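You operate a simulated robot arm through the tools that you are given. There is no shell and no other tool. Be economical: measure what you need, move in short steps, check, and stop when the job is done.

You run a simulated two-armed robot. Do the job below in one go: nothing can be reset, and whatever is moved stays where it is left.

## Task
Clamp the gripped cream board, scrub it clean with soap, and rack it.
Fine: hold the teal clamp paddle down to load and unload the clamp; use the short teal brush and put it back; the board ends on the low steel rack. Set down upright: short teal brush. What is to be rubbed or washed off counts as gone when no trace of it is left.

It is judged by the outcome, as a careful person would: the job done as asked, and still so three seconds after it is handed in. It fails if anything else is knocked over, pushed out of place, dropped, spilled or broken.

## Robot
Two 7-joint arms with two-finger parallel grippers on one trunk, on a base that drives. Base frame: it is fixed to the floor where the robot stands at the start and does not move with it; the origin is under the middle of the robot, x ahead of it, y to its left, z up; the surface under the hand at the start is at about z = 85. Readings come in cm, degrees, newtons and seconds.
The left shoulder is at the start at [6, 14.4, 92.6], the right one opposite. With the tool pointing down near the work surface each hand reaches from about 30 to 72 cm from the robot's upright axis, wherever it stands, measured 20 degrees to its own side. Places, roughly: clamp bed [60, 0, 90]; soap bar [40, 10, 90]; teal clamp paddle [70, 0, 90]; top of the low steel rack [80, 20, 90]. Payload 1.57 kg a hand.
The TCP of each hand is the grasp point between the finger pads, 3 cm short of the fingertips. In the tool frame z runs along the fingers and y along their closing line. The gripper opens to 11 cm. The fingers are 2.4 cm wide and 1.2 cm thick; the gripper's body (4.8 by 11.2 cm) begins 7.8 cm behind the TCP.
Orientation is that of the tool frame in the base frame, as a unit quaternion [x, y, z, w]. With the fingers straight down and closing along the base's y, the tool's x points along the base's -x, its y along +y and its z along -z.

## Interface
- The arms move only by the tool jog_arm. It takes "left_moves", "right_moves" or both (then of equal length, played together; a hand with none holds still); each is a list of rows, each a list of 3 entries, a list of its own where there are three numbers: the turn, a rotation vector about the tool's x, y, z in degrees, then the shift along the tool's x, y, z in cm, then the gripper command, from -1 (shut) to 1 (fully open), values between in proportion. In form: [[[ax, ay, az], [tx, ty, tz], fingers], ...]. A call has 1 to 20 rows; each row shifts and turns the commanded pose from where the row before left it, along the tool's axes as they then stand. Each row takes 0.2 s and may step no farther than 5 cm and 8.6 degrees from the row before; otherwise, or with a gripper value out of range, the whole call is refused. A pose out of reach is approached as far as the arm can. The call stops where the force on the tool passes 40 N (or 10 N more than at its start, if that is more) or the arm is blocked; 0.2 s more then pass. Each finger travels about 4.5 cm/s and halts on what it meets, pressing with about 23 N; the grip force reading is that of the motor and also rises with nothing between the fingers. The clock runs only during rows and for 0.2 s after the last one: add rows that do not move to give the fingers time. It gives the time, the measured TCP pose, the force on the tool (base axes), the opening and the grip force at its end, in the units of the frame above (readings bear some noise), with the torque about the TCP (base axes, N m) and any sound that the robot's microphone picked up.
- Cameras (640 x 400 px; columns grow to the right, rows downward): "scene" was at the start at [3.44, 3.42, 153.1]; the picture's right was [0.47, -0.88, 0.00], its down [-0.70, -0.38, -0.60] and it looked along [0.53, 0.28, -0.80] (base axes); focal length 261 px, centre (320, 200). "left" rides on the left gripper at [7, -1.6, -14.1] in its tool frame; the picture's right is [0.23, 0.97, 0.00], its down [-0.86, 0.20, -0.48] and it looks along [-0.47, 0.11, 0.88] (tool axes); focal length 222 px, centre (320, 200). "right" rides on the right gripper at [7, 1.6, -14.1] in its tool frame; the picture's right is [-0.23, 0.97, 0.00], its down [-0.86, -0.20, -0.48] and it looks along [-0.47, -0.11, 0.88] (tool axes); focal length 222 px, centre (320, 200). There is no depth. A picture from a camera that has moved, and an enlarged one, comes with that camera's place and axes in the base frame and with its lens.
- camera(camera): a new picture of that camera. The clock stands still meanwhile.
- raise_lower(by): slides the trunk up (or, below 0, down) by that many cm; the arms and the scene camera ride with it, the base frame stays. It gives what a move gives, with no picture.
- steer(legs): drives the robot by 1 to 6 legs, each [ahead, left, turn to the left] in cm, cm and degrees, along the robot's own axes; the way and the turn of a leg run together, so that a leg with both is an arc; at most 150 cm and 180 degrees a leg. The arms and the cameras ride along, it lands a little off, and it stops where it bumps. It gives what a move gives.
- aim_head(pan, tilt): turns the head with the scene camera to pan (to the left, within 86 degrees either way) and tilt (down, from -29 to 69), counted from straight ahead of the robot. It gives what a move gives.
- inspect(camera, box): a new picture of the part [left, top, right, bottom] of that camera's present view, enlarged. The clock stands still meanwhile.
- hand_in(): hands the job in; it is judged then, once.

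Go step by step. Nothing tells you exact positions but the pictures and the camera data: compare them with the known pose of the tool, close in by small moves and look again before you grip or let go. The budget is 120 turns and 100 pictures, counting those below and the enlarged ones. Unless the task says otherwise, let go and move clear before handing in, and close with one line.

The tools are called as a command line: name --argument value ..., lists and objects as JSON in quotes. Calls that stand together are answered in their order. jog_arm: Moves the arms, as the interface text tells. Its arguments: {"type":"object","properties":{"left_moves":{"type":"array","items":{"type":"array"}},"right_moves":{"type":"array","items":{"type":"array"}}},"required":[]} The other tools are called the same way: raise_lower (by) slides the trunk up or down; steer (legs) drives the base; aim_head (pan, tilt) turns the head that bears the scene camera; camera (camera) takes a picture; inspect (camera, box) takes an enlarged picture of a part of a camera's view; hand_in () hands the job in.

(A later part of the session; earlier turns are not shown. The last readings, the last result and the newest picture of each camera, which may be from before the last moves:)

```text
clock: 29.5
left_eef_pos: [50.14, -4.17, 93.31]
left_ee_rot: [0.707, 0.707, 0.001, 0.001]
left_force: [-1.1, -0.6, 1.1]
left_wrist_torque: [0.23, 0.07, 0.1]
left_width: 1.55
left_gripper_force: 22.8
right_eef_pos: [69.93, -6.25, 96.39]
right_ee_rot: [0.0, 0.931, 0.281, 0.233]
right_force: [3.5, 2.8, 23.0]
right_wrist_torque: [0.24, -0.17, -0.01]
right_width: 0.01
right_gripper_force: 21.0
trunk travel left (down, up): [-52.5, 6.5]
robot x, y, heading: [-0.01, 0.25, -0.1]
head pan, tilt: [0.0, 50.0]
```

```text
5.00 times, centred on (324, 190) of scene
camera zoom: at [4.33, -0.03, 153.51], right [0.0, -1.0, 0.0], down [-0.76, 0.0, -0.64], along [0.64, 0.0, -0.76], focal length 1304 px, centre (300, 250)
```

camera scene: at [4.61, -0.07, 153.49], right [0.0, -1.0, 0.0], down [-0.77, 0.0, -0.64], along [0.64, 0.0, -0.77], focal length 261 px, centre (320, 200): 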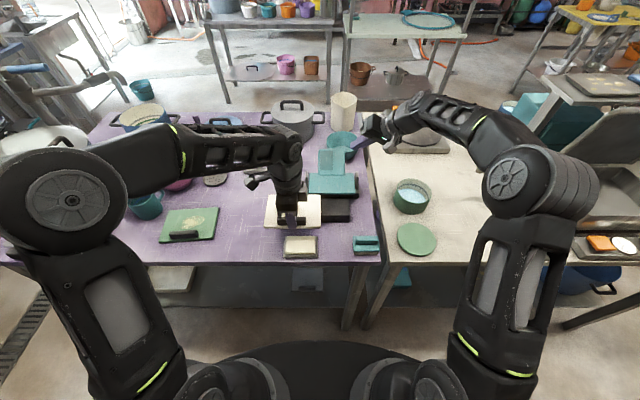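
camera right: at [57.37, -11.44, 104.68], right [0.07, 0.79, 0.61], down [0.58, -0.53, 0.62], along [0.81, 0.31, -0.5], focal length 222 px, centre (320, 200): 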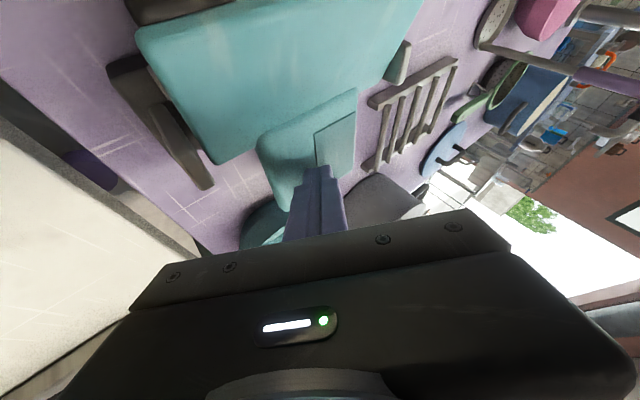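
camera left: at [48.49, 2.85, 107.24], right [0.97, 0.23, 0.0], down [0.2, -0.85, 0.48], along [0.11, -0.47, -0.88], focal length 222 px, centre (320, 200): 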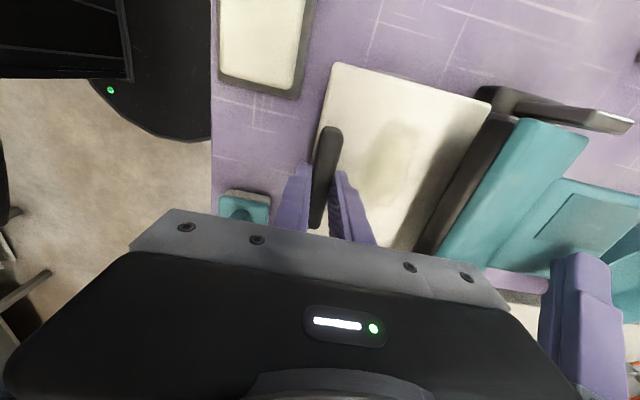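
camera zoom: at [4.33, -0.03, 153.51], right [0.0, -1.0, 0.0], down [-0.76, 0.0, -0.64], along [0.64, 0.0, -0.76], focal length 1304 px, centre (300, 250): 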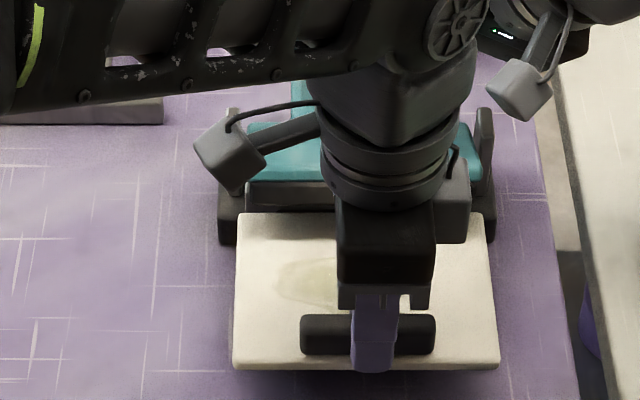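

The board is resting on the bed with its far edge at about x 61, right at the jaw. I'll lift it a hair and slide about 1.3 cm deeper.

jog_arm --left_moves '[[[0, 0, 0], [0, 0, -0.15], -1], [[0, 0, 0], [0, 0.4, 0], -1], [[0, 0, 0], [0, 0.4, 0], -1], [[0, 0, 0], [0, 0.4, 0], -1], [[0, 0, 0], [0, 0, 0], -1]]'

inspect --camera "left" --box '[380, 60, 636, 220]'

```text
clock: 30.7
left_eef_pos: [51.35, -4.1, 93.38]
left_ee_rot: [0.707, 0.707, -0.001, -0.002]
left_force: [-8.6, -0.1, -0.5]
left_wrist_torque: [-0.06, 0.26, 0.06]
left_width: 1.56
left_gripper_force: 22.7
right_eef_pos: [69.98, -6.27, 96.4]
right_ee_rot: [0.0, 0.931, 0.281, 0.234]
right_force: [4.3, 2.8, 23.5]
right_wrist_torque: [0.25, -0.22, -0.01]
right_width: 0.0
right_gripper_force: 21.3
trunk travel left (down, up): [-52.5, 6.5]
robot x, y, heading: [0.12, -0.02, 0.1]
head pan, tilt: [0.0, 50.0]
```

```text
2.50 times, centred on (508, 140) of left
camera zoom: at [49.65, 2.82, 107.38], right [0.97, 0.23, 0.0], down [0.2, -0.86, 0.48], along [0.11, -0.47, -0.88], focal length 555 px, centre (-150, 350)
```

zoom: 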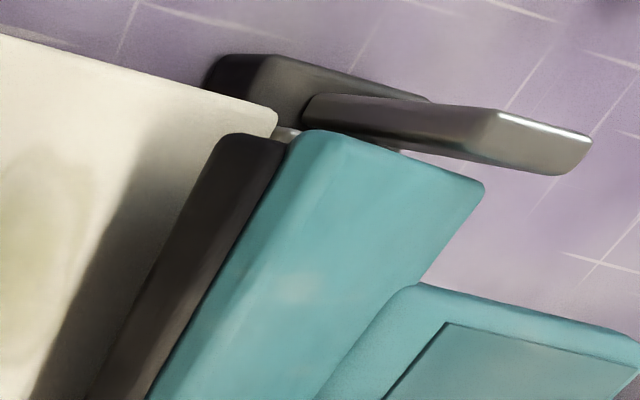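

The board now seats against the stop and sits under the jaw pad. I'll ease back a touch, settle it on the bed, and let the paddle rise.

jog_arm --left_moves '[[[0, 0, 0], [0, -0.1, 0.1], -1], [[0, 0, 0], [0, 0, 0], -1], [[0, 0, 0], [0, 0, 0], -1], [[0, 0, 0], [0, 0, 0], -1], [[0, 0, 0], [0, 0, 0], -1], [[0, 0, 0], [0, 0, 0], -1], [[0, 0, 0], [0, 0, 0], -1], [[0, 0, 0], [0, 0, 0], -1]]' --right_moves '[[[0, 0, 0], [0, 0, 0], -1], [[0, 0, 0], [-0.21, 0.26, -0.37], -1], [[0, 0, 0], [-0.21, 0.26, -0.37], -1], [[0, 0, 0], [-0.21, 0.26, -0.37], -1], [[0, 0, 0], [-0.21, 0.26, -0.37], -1], [[0, 0, 0], [-0.21, 0.26, -0.37], -1], [[0, 0, 0], [-0.21, 0.26, -0.37], -1], [[0, 0, 0], [0, 0, 0], -1]]'

camera --camera "left"

```text
clock: 32.5
left_eef_pos: [51.21, -4.13, 93.31]
left_ee_rot: [0.707, 0.708, 0.0, 0.0]
left_force: [-13.7, 0.6, -2.2]
left_wrist_torque: [-0.1, 0.28, 0.01]
left_width: 1.57
left_gripper_force: 22.9
right_eef_pos: [70.0, -6.34, 99.29]
right_ee_rot: [0.0, 0.932, 0.28, 0.232]
right_force: [-0.9, -0.4, 0.4]
right_wrist_torque: [-0.02, 0.02, 0.02]
right_width: 0.0
right_gripper_force: 21.4
trunk travel left (down, up): [-52.5, 6.5]
robot x, y, heading: [-0.25, 0.34, -0.0]
head pan, tilt: [0.0, 50.0]
```

```text
61 pictures are left
camera left: at [49.65, 2.84, 107.26], right [0.97, 0.23, 0.0], down [0.2, -0.86, 0.48], along [0.11, -0.47, -0.88], focal length 222 px, centre (320, 200)
```

left: 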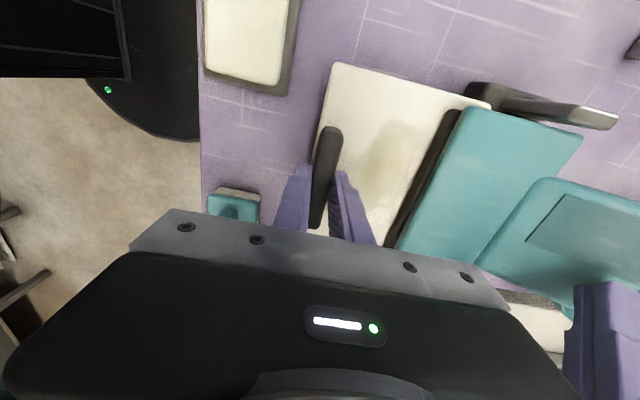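

The jaw is down on the board. I'll release the grip gently, raise the left hand and look.

jog_arm --left_moves '[[[0, 0, 0], [0, -0.1, 0], -1], [[0, 0, 0], [0, 0, 0], -0.6], [[0, 0, 0], [0, 0, 0], -0.2], [[0, 0, 0], [0, 0, 0], 0], [[0, 0, 0], [0, 0, 0], 0], [[0, 0, 0], [0, 0, -1], 0], [[0, 0, 0], [0, 0, -2], 0], [[0, 0, 0], [0, 0, -3], 0], [[0, 0, 0], [0, 0, -2], 0], [[0, 0, 0], [4, 0, 0], 0], [[0, 0, 0], [5, 0, 0], 0], [[0, 0, 0], [5, 0, 0], 0], [[0, 0, 0], [5, 0, 0], 0], [[0, 0, 0], [5, 0, 0], 0], [[0, 0, 0], [5, 0, 0], 0], [[0, 0, 0], [0, 0, 0], 0]]'

inspect --camera "scene" --box '[270, 140, 398, 220]'

```text
clock: 35.9
left_eef_pos: [51.37, 24.92, 101.38]
left_ee_rot: [0.707, 0.708, 0.001, 0.0]
left_force: [-0.2, -0.2, 0.3]
left_wrist_torque: [0.03, -0.01, 0.01]
left_width: 5.52
left_gripper_force: 0.0
right_eef_pos: [70.11, -6.41, 99.19]
right_ee_rot: [0.0, 0.931, 0.282, 0.231]
right_force: [-0.6, -0.3, -0.7]
right_wrist_torque: [0.01, 0.02, 0.04]
right_width: 0.0
right_gripper_force: 21.6
trunk travel left (down, up): [-52.5, 6.5]
robot x, y, heading: [0.2, 0.1, 0.1]
head pan, tilt: [0.0, 50.0]
```

```text
5.00 times, centred on (334, 180) of scene
camera zoom: at [4.6, -0.11, 153.49], right [0.0, -1.0, 0.0], down [-0.77, 0.0, -0.64], along [0.64, 0.0, -0.77], focal length 1304 px, centre (250, 300)
```

zoom: 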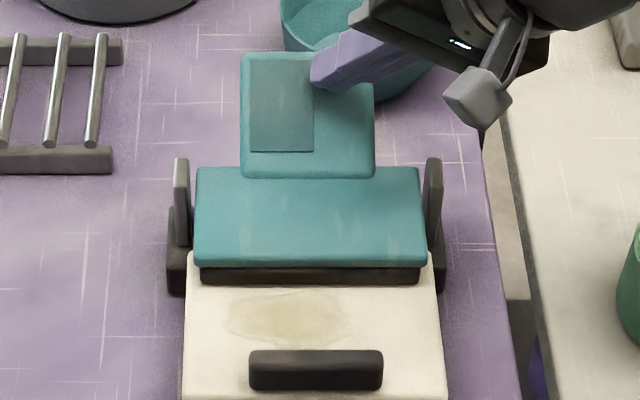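

The clamp is holding the board, with the stain fully exposed at about x 53–58, y -6 to 1. Next I'll retract the right hand, straighten it, and yaw it to close along x for the brush handle.

jog_arm --right_moves '[[[0, 0, 0], [-1.26, 1.57, -2.23], -1], [[0, 0, 0], [2.77, -1.53, -3.02], -1], [[0, 0, 0], [2.77, -1.53, -3.02], -1], [[0, 0, 0], [2.77, -1.53, -3.02], -1], [[0, 0, 0], [2.77, -1.53, -3.02], -1], [[0, 0, 0], [2.77, -1.53, -3.02], -1], [[0, 0, 0], [2.77, -1.53, -3.02], -1], [[0, 0, 0], [2.77, -1.53, -3.02], -1], [[6.55, 5.27, 0], [0, 0, 0], -1], [[6.55, 5.27, 0], [0, 0, 0], -1], [[6.55, 5.27, 0], [0, 0, 0], -1], [[6.55, 5.27, 0], [0, 0, 0], -1], [[6.55, 5.27, 0], [0, 0, 0], -1], [[0, 0, 0], [0, 0, 0], 0]]'

jog_arm --right_moves '[[[0, 0, -8.2], [0, 0, 0], 0], [[0, 0, -8.2], [0, 0, 0], 0], [[0, 0, -8.2], [0, 0, 0], 0], [[0, 0, -8.2], [0, 0, 0], 0], [[0, 0, -8.2], [0, 0, 0], 0], [[0, 0, -8.2], [0, 0, 0], 0], [[0, 0, -8.2], [0, 0, 0], 0], [[0, 0, -8.2], [0, 0, 0], 0], [[0, 0, -8.2], [0, 0, 0], 0], [[0, 0, -8.2], [0, 0, 0], 0], [[0, 0, -8], [0, 0, 0], 0], [[0, 0, 0], [0, 0, 0], 0]]'

camera --camera "scene"

inspect --camera "scene" --box '[270, 220, 398, 300]'

```text
clock: 38.9
left_eef_pos: [51.33, 24.81, 101.46]
left_ee_rot: [0.707, 0.707, 0.0, 0.0]
left_force: [0.4, -0.5, 0.0]
left_wrist_torque: [0.03, 0.0, -0.01]
left_width: 5.49
left_gripper_force: 0.0
right_eef_pos: [45.04, -23.92, 103.67]
right_ee_rot: [0.002, 1.0, 0.001, 0.006]
right_force: [0.1, -0.4, -0.2]
right_wrist_torque: [0.01, -0.01, -0.01]
right_width: 3.2
right_gripper_force: 0.1
trunk travel left (down, up): [-52.5, 6.5]
robot x, y, heading: [0.25, -0.05, 0.1]
head pan, tilt: [0.0, 50.0]
```

```text
clock: 41.5
left_eef_pos: [51.19, 24.8, 101.47]
left_ee_rot: [0.707, 0.707, 0.0, 0.0]
left_force: [-0.3, -0.1, -0.1]
left_wrist_torque: [-0.01, 0.02, 0.0]
left_width: 5.51
left_gripper_force: 0.0
right_eef_pos: [44.87, -23.93, 103.62]
right_ee_rot: [-0.707, 0.708, -0.003, 0.006]
right_force: [-0.3, 0.4, -0.7]
right_wrist_torque: [-0.01, 0.04, 0.01]
right_width: 5.5
right_gripper_force: 0.0
trunk travel left (down, up): [-52.5, 6.5]
robot x, y, heading: [0.29, 0.04, -0.0]
head pan, tilt: [0.0, 50.0]
```

```text
59 pictures are left
camera scene: at [4.59, -0.07, 153.49], right [0.0, -1.0, 0.0], down [-0.77, 0.0, -0.64], along [0.64, 0.0, -0.77], focal length 261 px, centre (320, 200)
```

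scene: 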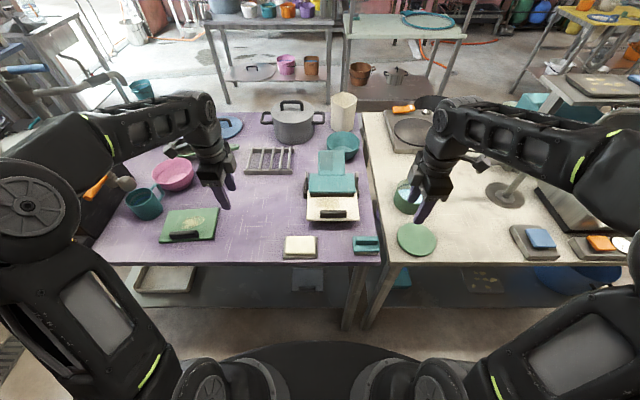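

```text
5.00 times, centred on (334, 260) of scene
camera zoom: at [4.59, -0.07, 153.49], right [0.0, -1.0, 0.0], down [-0.77, 0.0, -0.64], along [0.64, 0.0, -0.77], focal length 1304 px, centre (250, -100)
```

zoom: 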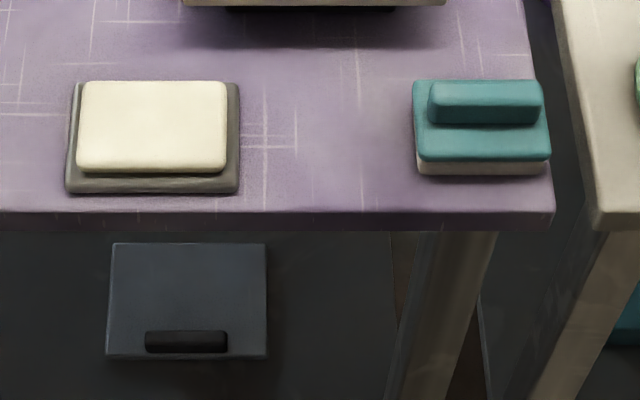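

The right hand now closes along x. I'll move above the brush handle, around [42.9, -13.3].

jog_arm --right_moves '[[[0, 0, 0], [-3.6, 0.7, 0], 0], [[0, 0, 0], [-3.5, 0.7, 0], 0], [[0, 0, 0], [-3.5, 0.6, 0], 0], [[0, 0, 0], [0, 0, 3], 0], [[0, 0, 0], [0, 0, 3], 0], [[0, 0, 0], [0, 0, 0], 0]]'

camera --camera "right"

inspect --camera "scene" --box '[310, 210, 406, 270]'

```text
clock: 42.9
left_eef_pos: [51.21, 24.89, 101.52]
left_ee_rot: [0.707, 0.707, 0.0, 0.0]
left_force: [0.4, -0.6, 0.0]
left_wrist_torque: [-0.01, -0.04, 0.0]
left_width: 5.49
left_gripper_force: 0.1
right_eef_pos: [42.94, -13.15, 97.93]
right_ee_rot: [-0.706, 0.708, -0.004, 0.006]
right_force: [-0.5, 0.3, -0.7]
right_wrist_torque: [0.02, 0.02, 0.01]
right_width: 5.5
right_gripper_force: 0.1
trunk travel left (down, up): [-52.5, 6.5]
robot x, y, heading: [-0.24, 0.01, -0.2]
head pan, tilt: [0.0, 50.0]
```

```text
57 pictures are left
camera right: at [41.18, -20.12, 111.96], right [-0.97, 0.23, -0.01], down [0.2, 0.85, 0.48], along [0.12, 0.47, -0.87], focal length 222 px, centre (320, 200)
```

right: 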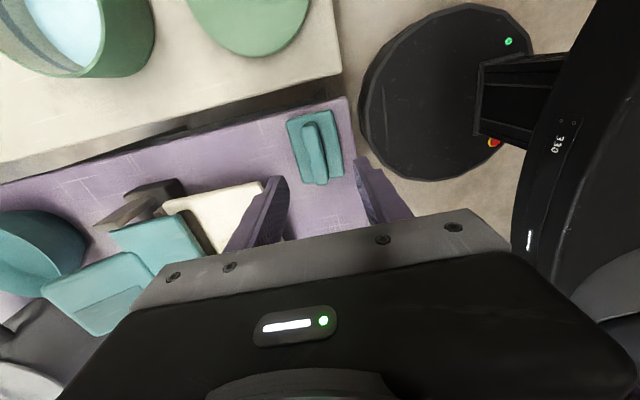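

```text
6.67 times, centred on (358, 240) of scene
camera zoom: at [4.58, -0.08, 153.49], right [0.0, -1.0, 0.0], down [-0.77, 0.0, -0.64], along [0.64, 0.0, -0.77], focal length 1739 px, centre (67, -67)
```

zoom: 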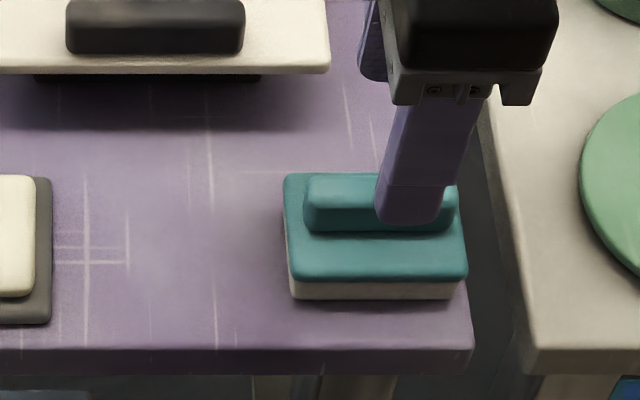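

The handle lies between the fingers. I'll lower onto it in small final steps.

jog_arm --right_moves '[[[0, 0, 0], [0.3, -0.1, 3], -0.1], [[0, 0, 0], [0, 0, 2.5], -0.1], [[0, 0, 0], [0, 0, 0.8], -0.1], [[0, 0, 0], [0, 0, 0.3], -0.1], [[0, 0, 0], [0, 0, 0], -0.1]]'

inspect --camera "scene" --box '[310, 210, 406, 270]'

```text
clock: 44.1
left_eef_pos: [51.35, 24.91, 101.41]
left_ee_rot: [0.707, 0.707, 0.001, 0.0]
left_force: [0.9, -0.4, 0.1]
left_wrist_torque: [0.01, 0.02, 0.02]
left_width: 5.51
left_gripper_force: 0.2
right_eef_pos: [43.22, -13.47, 91.02]
right_ee_rot: [-0.706, 0.708, -0.004, 0.006]
right_force: [-0.3, -0.1, -0.3]
right_wrist_torque: [-0.02, 0.03, -0.03]
right_width: 4.95
right_gripper_force: 0.1
trunk travel left (down, up): [-52.5, 6.5]
robot x, y, heading: [-0.03, 0.13, -0.0]
head pan, tilt: [0.0, 50.0]
```

```text
6.67 times, centred on (358, 240) of scene
camera zoom: at [4.59, -0.07, 153.49], right [0.0, -1.0, 0.0], down [-0.77, 0.0, -0.64], along [0.64, 0.0, -0.77], focal length 1739 px, centre (67, -67)
```

zoom: 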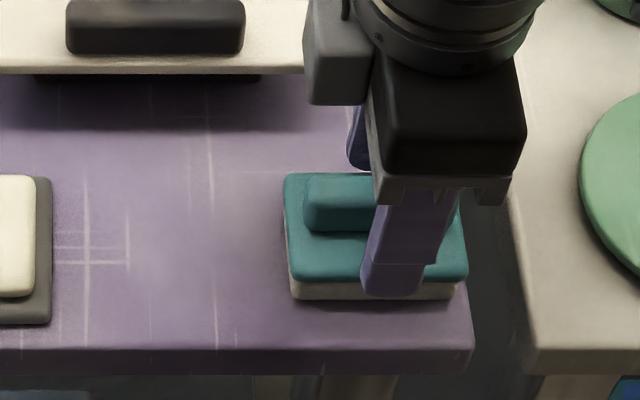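

jog_arm --right_moves '[[[0, 0, 0], [-0.2, 0, 0.2], -0.1], [[0, 0, 0], [0, 0, 0.2], -0.1], [[0, 0, 0], [0, 0, 0.2], -0.1], [[0, 0, 0], [0, 0, 0], -0.1]]'

```text
clock: 45.1
left_eef_pos: [51.34, 24.88, 101.36]
left_ee_rot: [0.707, 0.708, 0.0, 0.001]
left_force: [0.9, 0.0, -0.7]
left_wrist_torque: [0.01, 0.04, 0.01]
left_width: 5.51
left_gripper_force: 0.0
right_eef_pos: [43.67, -13.17, 90.89]
right_ee_rot: [-0.705, 0.709, -0.007, 0.012]
right_force: [3.0, -2.5, 15.3]
right_wrist_torque: [-0.15, -0.48, -0.05]
right_width: 5.14
right_gripper_force: 1.1
trunk travel left (down, up): [-52.5, 6.5]
robot x, y, heading: [0.34, -0.07, -0.0]
head pan, tilt: [0.0, 50.0]
stopped in row 4 (right hand): the force on the tool passed its limit at 41 N (the readings are from after the stop); the commanded pose is now the measured one
```

The tips reached the brush body, so I'll back up slightly, recentre and close.

jog_arm --right_moves '[[[0, 0, 0], [0, 0.2, -0.4], -0.1], [[0, 0, 0], [0, 0.1, 0], -0.1], [[0, 0, 0], [0, 0, 0], -0.1]]'

inspect --camera "scene" --box '[310, 210, 406, 270]'

inspect --camera "right" --box '[200, 80, 456, 240]'

```text
clock: 45.9
left_eef_pos: [51.27, 24.83, 101.4]
left_ee_rot: [0.707, 0.707, 0.0, 0.0]
left_force: [-0.2, -0.1, 0.2]
left_wrist_torque: [-0.02, -0.01, 0.05]
left_width: 5.49
left_gripper_force: 0.1
right_eef_pos: [43.16, -13.23, 91.12]
right_ee_rot: [-0.706, 0.708, -0.005, 0.009]
right_force: [-0.5, -0.3, -0.9]
right_wrist_torque: [0.03, 0.01, 0.01]
right_width: 5.0
right_gripper_force: 0.2
trunk travel left (down, up): [-52.5, 6.5]
robot x, y, heading: [-0.19, 0.02, -0.1]
head pan, tilt: [0.0, 50.0]
```

```text
6.67 times, centred on (358, 240) of scene
camera zoom: at [4.61, -0.07, 153.49], right [0.0, -1.0, 0.0], down [-0.77, 0.0, -0.64], along [0.64, 0.0, -0.77], focal length 1739 px, centre (67, -67)
```

zoom: 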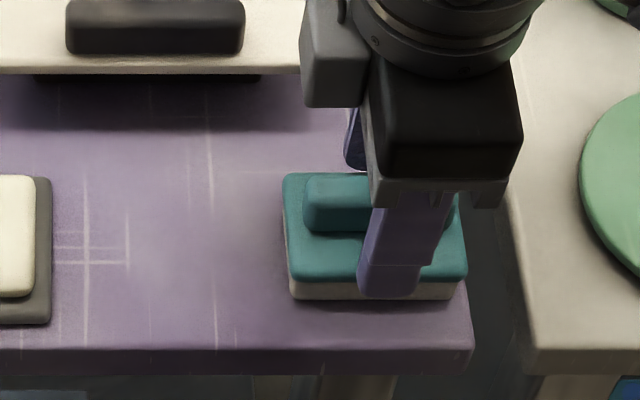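

```text
2.50 times, centred on (328, 160) of right
camera zoom: at [41.28, -20.38, 105.23], right [-0.97, 0.23, -0.02], down [0.19, 0.85, 0.49], along [0.13, 0.47, -0.87], focal length 555 px, centre (300, 300)
```

zoom: 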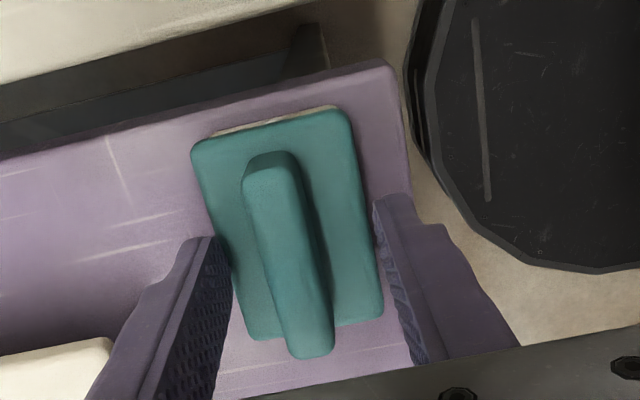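

The brush hasn't moved. I'll close on the handle and lift slightly.

jog_arm --right_moves '[[[0, 0, 0], [0, -0.1, 0.1], -0.5], [[0, 0, 0], [0, 0, 0], -0.7], [[0, 0, 0], [0, 0, 0], -1], [[0, 0, 0], [0, 0, 0], -1], [[0, 0, 0], [0, 0, 0], -1], [[0, 0, 0], [0, 0, -0.3], -1], [[0, 0, 0], [0, 0, -0.5], -1], [[0, 0, 0], [0, 0, -0.7], -1], [[0, 0, 0], [0, 0, 0], -1]]'

inspect --camera "scene" --box '[310, 210, 406, 270]'

```text
clock: 47.9
left_eef_pos: [51.34, 24.76, 101.43]
left_ee_rot: [0.707, 0.707, -0.001, 0.0]
left_force: [1.0, 0.4, -0.8]
left_wrist_torque: [-0.04, 0.02, 0.01]
left_width: 5.47
left_gripper_force: 0.1
right_eef_pos: [43.25, -13.24, 92.47]
right_ee_rot: [-0.706, 0.708, -0.005, 0.009]
right_force: [-0.1, -0.5, -1.2]
right_wrist_torque: [0.0, 0.0, -0.01]
right_width: 1.53
right_gripper_force: 22.6
trunk travel left (down, up): [-52.5, 6.5]
robot x, y, heading: [0.16, 0.36, 0.0]
head pan, tilt: [0.0, 50.0]
```

```text
6.67 times, centred on (358, 240) of scene
camera zoom: at [4.61, -0.08, 153.49], right [0.0, -1.0, 0.0], down [-0.77, 0.0, -0.64], along [0.64, 0.0, -0.77], focal length 1739 px, centre (67, -67)
```

zoom: 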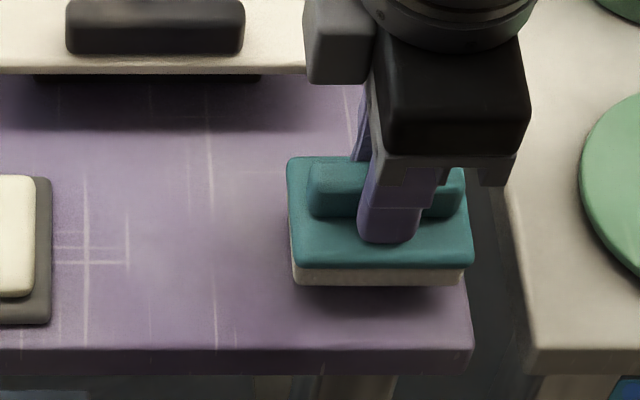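

The brush is held securely. I'll carry it over the soap bar at about [42.9, 5.6].

jog_arm --right_moves '[[[0, 0, 0], [0, 0, -2], -1], [[0, 0, 0], [0, 0, -2.2], -1], [[0, 0, 0], [-2, 0, 0], -1], [[0, 0, 0], [-3, 0, 0], -1], [[0, 0, 0], [-3, 0, 0], -1], [[0, 0, 0], [-3, 0.3, 0], -1], [[0, 0, 0], [-3, 0, 0], -1], [[0, 0, 0], [-3, 0, 0], -1], [[0, 0, 0], [-1.8, 0, 0], -1], [[0, 0, 0], [0, 0, 1.5], -1], [[0, 0, 0], [0, 0, 0.7], -1], [[0, 0, 0], [0, 0, 0], -1]]'

inspect --camera "scene" --box '[250, 210, 346, 270]'

```text
clock: 50.5
left_eef_pos: [51.29, 24.72, 101.41]
left_ee_rot: [0.707, 0.707, 0.001, 0.0]
left_force: [-0.7, 0.3, 0.5]
left_wrist_torque: [0.02, -0.02, -0.01]
left_width: 5.51
left_gripper_force: 0.0
right_eef_pos: [43.07, 5.38, 94.51]
right_ee_rot: [-0.706, 0.708, -0.006, 0.009]
right_force: [0.0, -0.2, -1.5]
right_wrist_torque: [0.02, 0.01, 0.03]
right_width: 1.5
right_gripper_force: 23.2
trunk travel left (down, up): [-52.5, 6.5]
robot x, y, heading: [-0.07, -0.12, -0.1]
head pan, tilt: [0.0, 50.0]
```

```text
6.67 times, centred on (298, 240) of scene
camera zoom: at [4.6, -0.07, 153.49], right [0.0, -1.0, 0.0], down [-0.77, 0.0, -0.64], along [0.64, 0.0, -0.77], focal length 1739 px, centre (467, -67)
```

zoom: 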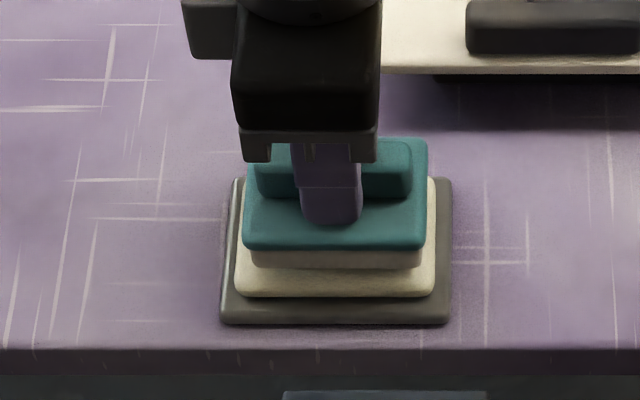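

The brush is centred over the soap, so I'll lower it until it touches.

jog_arm --right_moves '[[[0, 0, 0], [0, 0.1, 0.3], -1], [[0, 0, 0], [0, 0, 0.3], -1], [[0, 0, 0], [0, 0, 0.2], -1], [[0, 0, 0], [0, 0, 0], -1]]'

```text
clock: 51.5
left_eef_pos: [51.29, 24.85, 101.41]
left_ee_rot: [0.708, 0.707, 0.0, 0.0]
left_force: [-0.1, -0.6, -0.4]
left_wrist_torque: [-0.02, -0.01, 0.02]
left_width: 5.5
left_gripper_force: 0.1
right_eef_pos: [42.94, 5.37, 93.72]
right_ee_rot: [-0.706, 0.708, -0.006, 0.009]
right_force: [0.4, 0.1, -0.4]
right_wrist_torque: [-0.03, -0.03, -0.02]
right_width: 1.55
right_gripper_force: 23.1
trunk travel left (down, up): [-52.5, 6.5]
robot x, y, heading: [-0.12, 0.2, -0.1]
head pan, tilt: [0.0, 50.0]
```

jog_arm --right_moves '[[[0, 0, 0], [0, 0, 0.2], -1], [[0, 0, 0], [0, 0, 0.2], -1], [[0, 0, 0], [0, 0, 0.1], -1], [[0, 0, 0], [0, 0, 0], -1]]'

```text
clock: 52.5
left_eef_pos: [51.17, 24.72, 101.56]
left_ee_rot: [0.708, 0.707, 0.0, 0.001]
left_force: [-0.5, -0.7, 0.3]
left_wrist_torque: [-0.02, 0.0, 0.02]
left_width: 5.5
left_gripper_force: 0.1
right_eef_pos: [43.02, 5.53, 93.45]
right_ee_rot: [-0.705, 0.709, -0.006, 0.012]
right_force: [2.6, -2.4, 20.9]
right_wrist_torque: [-0.38, 0.42, 0.01]
right_width: 1.52
right_gripper_force: 22.9
trunk travel left (down, up): [-52.5, 6.5]
robot x, y, heading: [0.16, 0.14, -0.0]
head pan, tilt: [0.0, 50.0]
```

It's touching at about 21 N, which is more than needed. I'll ease off and make small light strokes to pick up soap without pushing the dish.

jog_arm --right_moves '[[[0, 0, 0], [0, 0, -0.15], -1], [[0, 0, 0], [0.5, 0, 0], -1], [[0, 0, 0], [0.5, 0, 0], -1], [[0, 0, 0], [-0.5, 0, 0], -1], [[0, 0, 0], [-0.5, 0, 0], -1], [[0, 0, 0], [-0.5, 0, 0], -1], [[0, 0, 0], [-0.5, 0, 0], -1], [[0, 0, 0], [0.5, 0, 0], -1], [[0, 0, 0], [0.5, 0, 0], -1], [[0, 0, 0], [0, 0, 0], -1]]'

inspect --camera "scene" --box '[250, 210, 346, 270]'

```text
clock: 54.7
left_eef_pos: [51.33, 24.81, 101.47]
left_ee_rot: [0.707, 0.708, 0.001, 0.0]
left_force: [0.2, 0.3, 0.6]
left_wrist_torque: [0.01, 0.02, -0.01]
left_width: 5.52
left_gripper_force: 0.1
right_eef_pos: [42.74, 5.42, 93.37]
right_ee_rot: [-0.706, 0.708, -0.006, 0.008]
right_force: [-0.8, 0.5, 1.5]
right_wrist_torque: [0.07, 0.09, -0.04]
right_width: 1.54
right_gripper_force: 22.9
trunk travel left (down, up): [-52.5, 6.5]
robot x, y, heading: [0.08, 0.16, 0.1]
head pan, tilt: [0.0, 50.0]
```

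```text
6.67 times, centred on (298, 240) of scene
camera zoom: at [4.57, -0.05, 153.49], right [0.0, -1.0, 0.0], down [-0.77, 0.0, -0.64], along [0.64, 0.0, -0.77], focal length 1739 px, centre (467, -67)
```

zoom: 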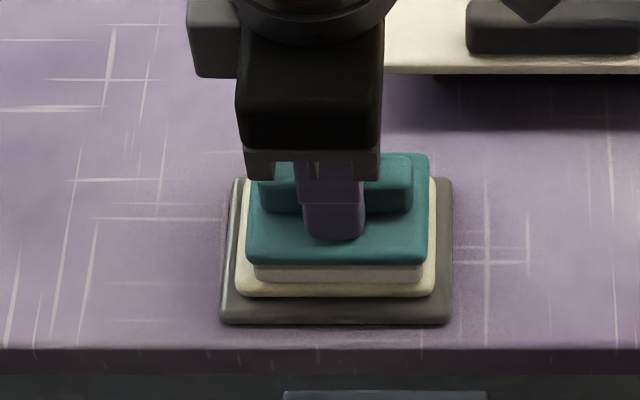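

The bristles are soaped and the dish hasn't moved. I'll lift and carry the brush over the stain, around [55.3, -2.5].

jog_arm --right_moves '[[[0, 0, 0], [0, 0, -2.6], -1], [[0, 0, 0], [0, 0, -3], -1], [[0, 0, 0], [0, 0, -2], -1], [[0, 0, 0], [2, -3.1, 0], -1], [[0, 0, 0], [2, -3.1, 0], -1], [[0, 0, 0], [2, -3.1, 0], -1], [[0, 0, 0], [1.9, -3.2, 0], -1], [[0, 0, 0], [0, 0, 0], -1]]'

inspect --camera "scene" --box '[280, 150, 392, 220]'

camera --camera "right"

```text
clock: 56.5
left_eef_pos: [51.28, 24.83, 101.51]
left_ee_rot: [0.707, 0.707, -0.001, 0.001]
left_force: [0.4, 0.7, -0.5]
left_wrist_torque: [0.02, 0.02, 0.01]
left_width: 5.48
left_gripper_force: 0.0
right_eef_pos: [55.15, -2.82, 101.16]
right_ee_rot: [-0.706, 0.708, -0.006, 0.01]
right_force: [0.1, -0.7, -0.5]
right_wrist_torque: [-0.02, 0.04, 0.01]
right_width: 1.53
right_gripper_force: 22.7
trunk travel left (down, up): [-52.5, 6.5]
robot x, y, heading: [-0.32, -0.28, 0.0]
head pan, tilt: [0.0, 50.0]
```

```text
5.71 times, centred on (336, 185) of scene
camera zoom: at [4.57, -0.06, 153.49], right [0.0, -1.0, 0.0], down [-0.77, 0.0, -0.64], along [0.64, 0.0, -0.77], focal length 1491 px, centre (229, 286)
```

zoom: 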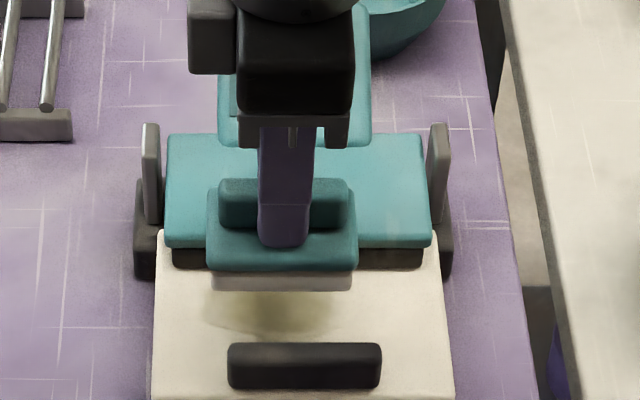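

```text
48 pictures are left
camera right: at [53.28, -9.73, 115.4], right [-0.97, 0.23, -0.02], down [0.19, 0.85, 0.49], along [0.13, 0.47, -0.87], focal length 222 px, centre (320, 200)
```

right: 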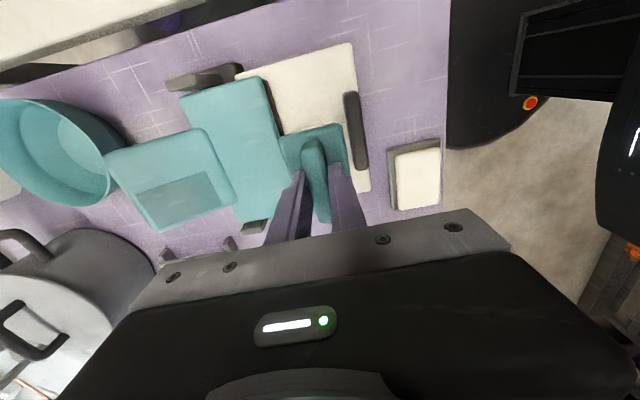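

It fits between the grip and the jaw. I'll lower to just above the board and check clearances.

jog_arm --right_moves '[[[0, 0, 0], [0, 0, 2], -1], [[0, 0, 0], [0, 0, 1.5], -1], [[0, 0, 0], [0, 0, 0.7], -1], [[0, 0, 0], [0, 0, 0], -1]]'

inspect --camera "scene" --box '[280, 150, 392, 220]'

inspect --camera "right" --box '[180, 40, 436, 200]'

```text
clock: 57.5
left_eef_pos: [51.18, 24.97, 101.29]
left_ee_rot: [0.707, 0.707, 0.0, 0.0]
left_force: [0.3, -0.9, 0.7]
left_wrist_torque: [-0.01, -0.01, -0.03]
left_width: 5.49
left_gripper_force: 0.2
right_eef_pos: [55.43, -2.6, 96.9]
right_ee_rot: [-0.706, 0.708, -0.005, 0.009]
right_force: [0.7, 0.2, -2.1]
right_wrist_torque: [-0.01, 0.01, 0.04]
right_width: 1.53
right_gripper_force: 23.2
trunk travel left (down, up): [-52.5, 6.5]
robot x, y, heading: [-0.05, 0.03, -0.3]
head pan, tilt: [0.0, 50.0]
```

```text
5.71 times, centred on (336, 185) of scene
camera zoom: at [4.6, -0.07, 153.49], right [0.0, -1.0, 0.0], down [-0.77, 0.0, -0.64], along [0.64, 0.0, -0.77], focal length 1491 px, centre (229, 286)
```

zoom: 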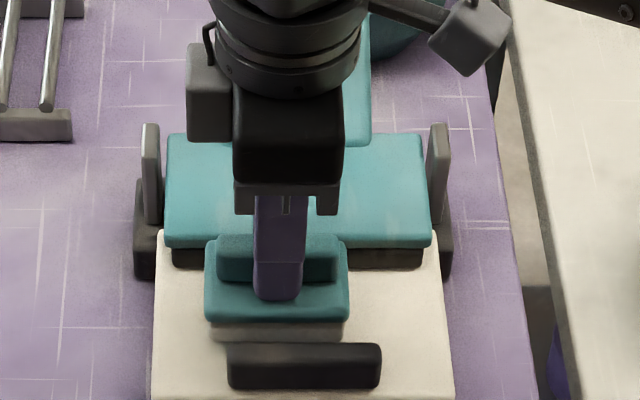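

```text
2.50 times, centred on (308, 120) of right
camera zoom: at [53.4, -9.59, 111.13], right [-0.97, 0.23, -0.02], down [0.19, 0.85, 0.49], along [0.13, 0.47, -0.87], focal length 555 px, centre (350, 400)
```

zoom: 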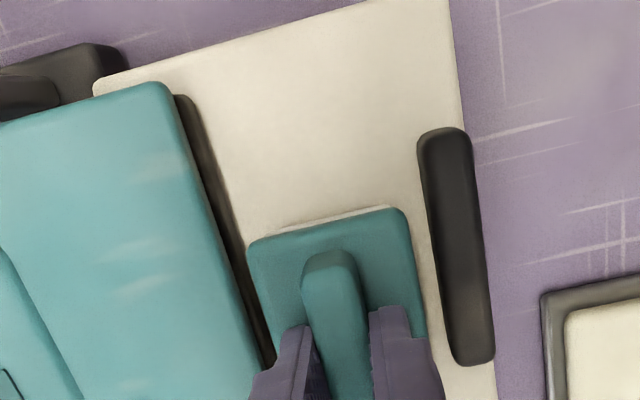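

The brush fits cleanly over the whole stain. I'll lower it to contact.

jog_arm --right_moves '[[[0, 0, 0], [0, 0.05, 0.3], -1], [[0, 0, 0], [0, 0, 0.2], -1], [[0, 0, 0], [0, 0, 0.15], -1], [[0, 0, 0], [0, 0, 0], -1]]'

```text
clock: 58.5
left_eef_pos: [51.3, 24.8, 101.26]
left_ee_rot: [0.707, 0.707, 0.001, -0.001]
left_force: [-0.1, -0.8, 0.3]
left_wrist_torque: [-0.01, 0.01, 0.0]
left_width: 5.5
left_gripper_force: 0.1
right_eef_pos: [55.31, -2.51, 96.4]
right_ee_rot: [-0.706, 0.709, -0.005, 0.009]
right_force: [0.2, -0.3, -0.7]
right_wrist_torque: [-0.03, -0.01, 0.01]
right_width: 1.56
right_gripper_force: 22.6
trunk travel left (down, up): [-52.5, 6.5]
robot x, y, heading: [0.03, -0.15, -0.1]
head pan, tilt: [0.0, 50.0]
```

jog_arm --right_moves '[[[0, 0, 0], [0, 0, 0.15], -1], [[0, 0, 0], [0, 0, 0.15], -1], [[0, 0, 0], [0, 0, 0], -1]]'

```text
clock: 59.3
left_eef_pos: [51.34, 24.77, 101.49]
left_ee_rot: [0.707, 0.707, -0.001, 0.0]
left_force: [-0.5, 0.2, -0.1]
left_wrist_torque: [-0.03, 0.01, -0.01]
left_width: 5.52
left_gripper_force: 0.0
right_eef_pos: [55.35, -2.48, 96.23]
right_ee_rot: [-0.705, 0.709, -0.006, 0.01]
right_force: [1.1, -2.7, 11.8]
right_wrist_torque: [-0.25, 0.2, 0.02]
right_width: 1.56
right_gripper_force: 22.5
trunk travel left (down, up): [-52.5, 6.5]
robot x, y, heading: [-0.12, -0.06, -0.2]
head pan, tilt: [0.0, 50.0]
```

It's in contact at about 12 N. Scrubbing back and forth along y now.

jog_arm --right_moves '[[[0, 0, 0], [0.8, 0, 0], -1], [[0, 0, 0], [0.8, 0, 0], -1], [[0, 0, 0], [-0.8, 0, 0], -1], [[0, 0, 0], [-0.8, 0, 0], -1], [[0, 0, 0], [-0.8, 0, 0], -1], [[0, 0, 0], [-0.8, 0, 0], -1], [[0, 0, 0], [0.8, 0, 0], -1], [[0, 0, 0], [0.8, 0, 0], -1], [[0, 0, 0], [0.8, 0, 0], -1], [[0, 0, 0], [0.8, 0, 0], -1], [[0, 0, 0], [-0.8, 0, 0], -1], [[0, 0, 0], [-0.8, 0, 0], -1], [[0, 0, 0], [-0.8, 0, 0], -1], [[0, 0, 0], [-0.8, 0, 0], -1], [[0, 0, 0], [0.8, 0, 0], -1], [[0, 0, 0], [0.8, 0, 0], -1], [[0, 0, 0], [0, 0, 0], -1]]'

inspect --camera "right" --box '[180, 40, 436, 200]'

```text
clock: 62.9
left_eef_pos: [51.11, 24.9, 101.5]
left_ee_rot: [0.707, 0.707, 0.001, 0.001]
left_force: [-0.1, 0.0, -0.5]
left_wrist_torque: [-0.01, 0.05, 0.02]
left_width: 5.49
left_gripper_force: 0.0
right_eef_pos: [55.03, -2.33, 96.2]
right_ee_rot: [-0.706, 0.708, -0.006, 0.011]
right_force: [-1.3, 7.9, 21.1]
right_wrist_torque: [0.24, 0.58, -0.12]
right_width: 1.55
right_gripper_force: 23.2
trunk travel left (down, up): [-52.5, 6.5]
robot x, y, heading: [-0.18, -0.07, 0.1]
head pan, tilt: [0.0, 50.0]
```

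```text
2.50 times, centred on (308, 120) of right
camera zoom: at [53.15, -9.32, 110.33], right [-0.97, 0.23, -0.02], down [0.19, 0.85, 0.49], along [0.13, 0.47, -0.87], focal length 555 px, centre (350, 400)
```

zoom: 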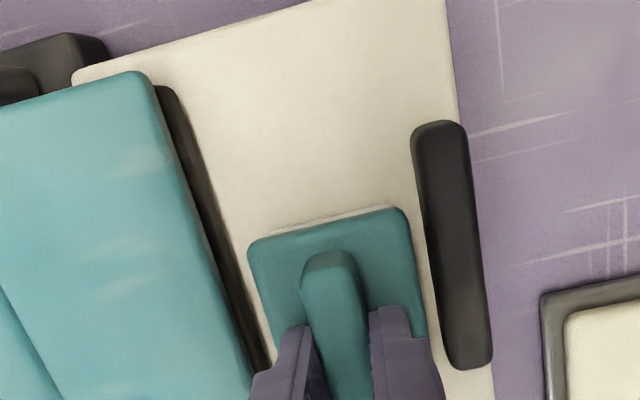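

I'll lift and move aside to inspect the stain.

jog_arm --right_moves '[[[0, 0, 0], [0, 0, -1.5], -1], [[0, 0, 0], [0, 0, -2], -1], [[0, 0, 0], [4, 0, -1], -1], [[0, 0, 0], [4, 0, 0], -1], [[0, 0, 0], [3, 0, 0], -1], [[0, 0, 0], [0, 0, 0], -1]]'

inspect --camera "scene" --box '[280, 160, 376, 220]'

```text
clock: 64.3
left_eef_pos: [51.37, 24.78, 101.33]
left_ee_rot: [0.707, 0.707, 0.0, 0.0]
left_force: [0.5, -0.8, 0.1]
left_wrist_torque: [-0.03, -0.02, -0.01]
left_width: 5.5
left_gripper_force: 0.1
right_eef_pos: [55.0, -13.2, 100.46]
right_ee_rot: [-0.706, 0.708, -0.006, 0.009]
right_force: [0.0, 0.9, -1.0]
right_wrist_torque: [-0.01, -0.05, -0.01]
right_width: 1.54
right_gripper_force: 22.8
trunk travel left (down, up): [-52.5, 6.5]
robot x, y, heading: [-0.21, -0.01, 0.0]
head pan, tilt: [0.0, 50.0]
```

```text
6.67 times, centred on (328, 190) of scene
camera zoom: at [4.61, -0.04, 153.49], right [0.0, -1.0, 0.0], down [-0.77, 0.0, -0.64], along [0.64, 0.0, -0.77], focal length 1739 px, centre (267, 267)
```

zoom: 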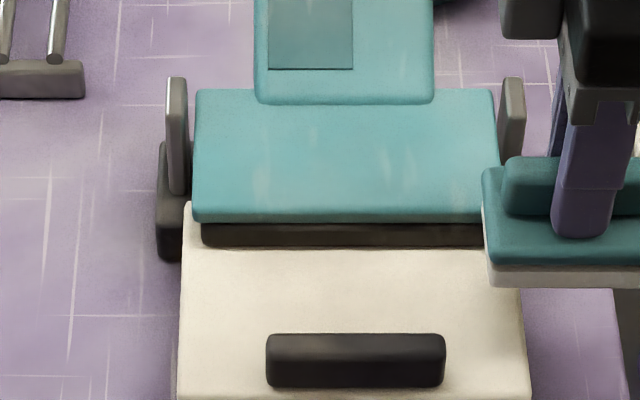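

The stain appears gone. I'll look much closer for any faint trace.

inspect --camera "scene" --box '[304, 194, 352, 224]'

inspect --camera "right" --box '[150, 120, 406, 280]'

```text
13.33 times, centred on (328, 209) of scene
camera zoom: at [4.61, -0.04, 153.49], right [0.0, -1.0, 0.0], down [-0.77, 0.0, -0.64], along [0.64, 0.0, -0.77], focal length 3478 px, centre (213, 80)
```

zoom: 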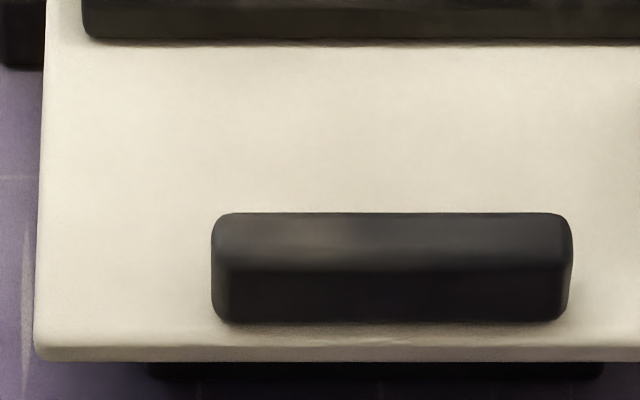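

```text
2.50 times, centred on (278, 200) of right
camera zoom: at [53.11, -20.33, 114.61], right [-0.97, 0.23, -0.02], down [0.19, 0.85, 0.49], along [0.13, 0.47, -0.87], focal length 555 px, centre (425, 200)
```

zoom: 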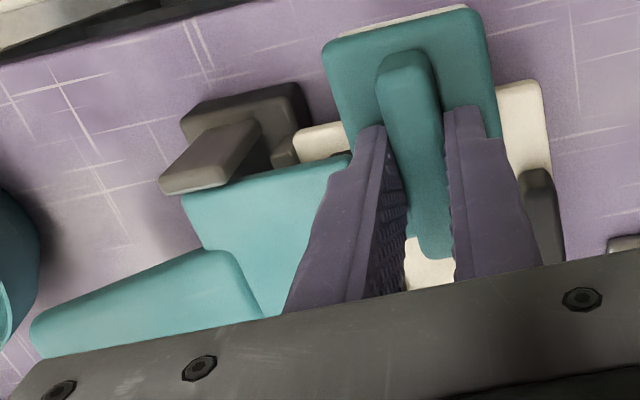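

No trace is visible. For safety I'll make one more pass with wider strokes before returning the brush.

jog_arm --right_moves '[[[0, 0, 0], [-4, -0.1, 0], -1], [[0, 0, 0], [-4, -0.1, 0], -1], [[0, 0, 0], [-2.8, 0, 0], -1], [[0, 0, 0], [0, 0, 2], -1], [[0, 0, 0], [0, 0, 1.5], -1], [[0, 0, 0], [0, 0, 0.5], -1], [[0, 0, 0], [0, 0, 0.2], -1], [[0, 0, 0], [0.8, 0, 0], -1], [[0, 0, 0], [0.8, 0, 0], -1], [[0, 0, 0], [0.6, 0, 0], -1], [[0, 0, 0], [-0.8, 0, 0], -1], [[0, 0, 0], [-0.8, 0, 0], -1], [[0, 0, 0], [-0.8, 0, 0], -1], [[0, 0, 0], [-0.8, 0, 0], -1], [[0, 0, 0], [-0.8, 0, 0], -1], [[0, 0, 0], [-0.8, 0, 0], -1], [[0, 0, 0], [0.8, 0, 0], -1], [[0, 0, 0], [0.8, 0, 0], -1], [[0, 0, 0], [0.8, 0, 0], -1], [[0, 0, 0], [0, 0, -0.3], -1]]'

jog_arm --right_moves '[[[0, 0, 0], [0, 0, -2], -1], [[0, 0, 0], [0, 0, -2], -1], [[0, 0, 0], [4, 0, 0], -1], [[0, 0, 0], [4, 0, 0], -1], [[0, 0, 0], [3, 0, 0], -1], [[0, 0, 0], [0, 0, 0], -1]]'

inspect --camera "scene" --box '[280, 160, 376, 220]'

```text
clock: 68.5
left_eef_pos: [51.3, 24.93, 101.36]
left_ee_rot: [0.707, 0.707, 0.001, 0.0]
left_force: [-0.3, -0.2, -0.6]
left_wrist_torque: [0.02, -0.02, -0.03]
left_width: 5.52
left_gripper_force: 0.1
right_eef_pos: [55.48, -2.46, 96.83]
right_ee_rot: [-0.706, 0.708, -0.005, 0.009]
right_force: [0.9, -0.3, -1.4]
right_wrist_torque: [0.01, 0.03, 0.0]
right_width: 1.56
right_gripper_force: 23.0
trunk travel left (down, up): [-52.5, 6.5]
robot x, y, heading: [0.09, 0.27, -0.1]
head pan, tilt: [0.0, 50.0]
```

```text
clock: 69.9
left_eef_pos: [51.25, 24.91, 101.3]
left_ee_rot: [0.707, 0.707, 0.0, 0.0]
left_force: [-0.1, -0.5, -0.5]
left_wrist_torque: [0.0, -0.01, 0.01]
left_width: 5.53
left_gripper_force: 0.0
right_eef_pos: [55.57, -13.5, 100.52]
right_ee_rot: [-0.707, 0.708, -0.007, 0.009]
right_force: [-0.2, 0.1, -1.2]
right_wrist_torque: [-0.02, 0.02, 0.03]
right_width: 1.52
right_gripper_force: 23.1
trunk travel left (down, up): [-52.5, 6.5]
robot x, y, heading: [0.07, -0.11, 0.3]
head pan, tilt: [0.0, 50.0]
```

```text
6.67 times, centred on (328, 190) of scene
camera zoom: at [4.61, -0.04, 153.49], right [0.0, -1.0, 0.0], down [-0.77, 0.0, -0.64], along [0.64, 0.0, -0.77], focal length 1739 px, centre (267, 267)
```

zoom: 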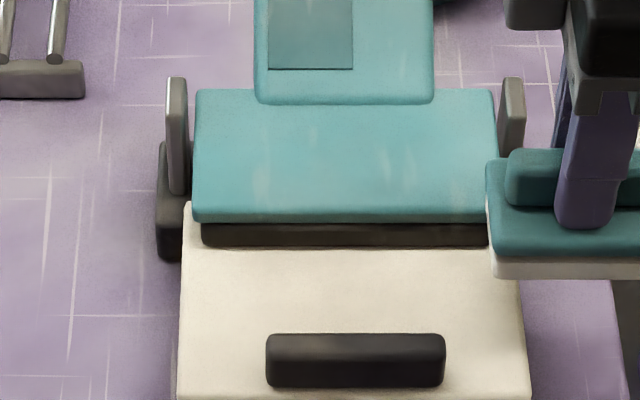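

The board is clean. I'll return the brush to its place at [43.2, -13.25].

jog_arm --right_moves '[[[0, 0, 0], [0, 3.1, 0], -1], [[0, 0, 0], [0, 3.1, 0], -1], [[0, 0, 0], [-0.2, 3.1, 0], -1], [[0, 0, 0], [0, 3, 0], -1], [[0, 0, 0], [0, 0, 3], -1], [[0, 0, 0], [0, 0, 3], -1], [[0, 0, 0], [0, 0, 2], -1], [[0, 0, 0], [0, 0, 1], -1], [[0, 0, 0], [0, 0, 0], -1]]'

inspect --camera "scene" --box '[310, 210, 406, 270]'

```text
clock: 71.9
left_eef_pos: [51.29, 24.79, 101.4]
left_ee_rot: [0.708, 0.707, 0.0, 0.0]
left_force: [-0.1, -0.4, 0.2]
left_wrist_torque: [-0.01, -0.01, 0.03]
left_width: 5.5
left_gripper_force: 0.0
right_eef_pos: [43.27, -13.25, 91.4]
right_ee_rot: [-0.706, 0.708, -0.005, 0.009]
right_force: [-0.4, 0.5, -1.5]
right_wrist_torque: [-0.01, 0.01, 0.0]
right_width: 1.55
right_gripper_force: 23.5
trunk travel left (down, up): [-52.5, 6.5]
robot x, y, heading: [-0.18, -0.46, 0.1]
head pan, tilt: [0.0, 50.0]
```

```text
6.67 times, centred on (358, 240) of scene
camera zoom: at [4.6, -0.08, 153.49], right [0.0, -1.0, 0.0], down [-0.77, 0.0, -0.64], along [0.64, 0.0, -0.77], focal length 1739 px, centre (67, -67)
```

zoom: 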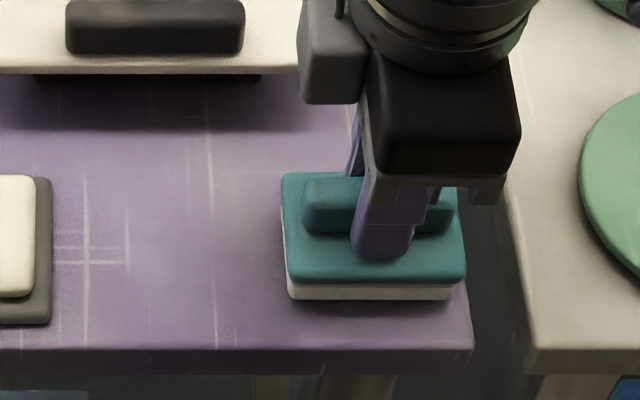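

Almost down. I'll make the last few millimetres, release, and raise the hand clear.

jog_arm --right_moves '[[[0, 0, 0], [0, 0, 0.15], -1], [[0, 0, 0], [0, 0, 0.15], -1], [[0, 0, 0], [0, 0, 0], -1]]'

```text
clock: 72.7
left_eef_pos: [51.21, 24.89, 101.3]
left_ee_rot: [0.707, 0.707, 0.001, 0.0]
left_force: [-0.1, 0.7, -0.4]
left_wrist_torque: [-0.03, 0.0, 0.01]
left_width: 5.48
left_gripper_force: 0.1
right_eef_pos: [43.29, -13.16, 91.12]
right_ee_rot: [-0.706, 0.709, -0.005, 0.009]
right_force: [-0.2, 0.3, -1.4]
right_wrist_torque: [0.0, -0.02, -0.02]
right_width: 1.55
right_gripper_force: 23.6
trunk travel left (down, up): [-52.5, 6.5]
robot x, y, heading: [-0.05, 0.22, -0.1]
head pan, tilt: [0.0, 50.0]
```

jog_arm --right_moves '[[[0, 0, 0], [0, 0, 0.12], -1], [[0, 0, 0], [0, 0, 0.1], -1], [[0, 0, 0], [0, 0, 0], -1]]'

```text
clock: 73.5
left_eef_pos: [51.26, 24.78, 101.58]
left_ee_rot: [0.707, 0.707, 0.001, 0.0]
left_force: [0.2, 0.3, -0.4]
left_wrist_torque: [0.03, -0.02, 0.02]
left_width: 5.51
left_gripper_force: 0.0
right_eef_pos: [43.2, -13.28, 91.13]
right_ee_rot: [-0.706, 0.709, -0.007, 0.011]
right_force: [-2.1, -4.4, 22.9]
right_wrist_torque: [-0.32, 0.71, 0.05]
right_width: 1.57
right_gripper_force: 22.8
trunk travel left (down, up): [-52.5, 6.5]
robot x, y, heading: [0.1, -0.07, 0.2]
head pan, tilt: [0.0, 50.0]
```

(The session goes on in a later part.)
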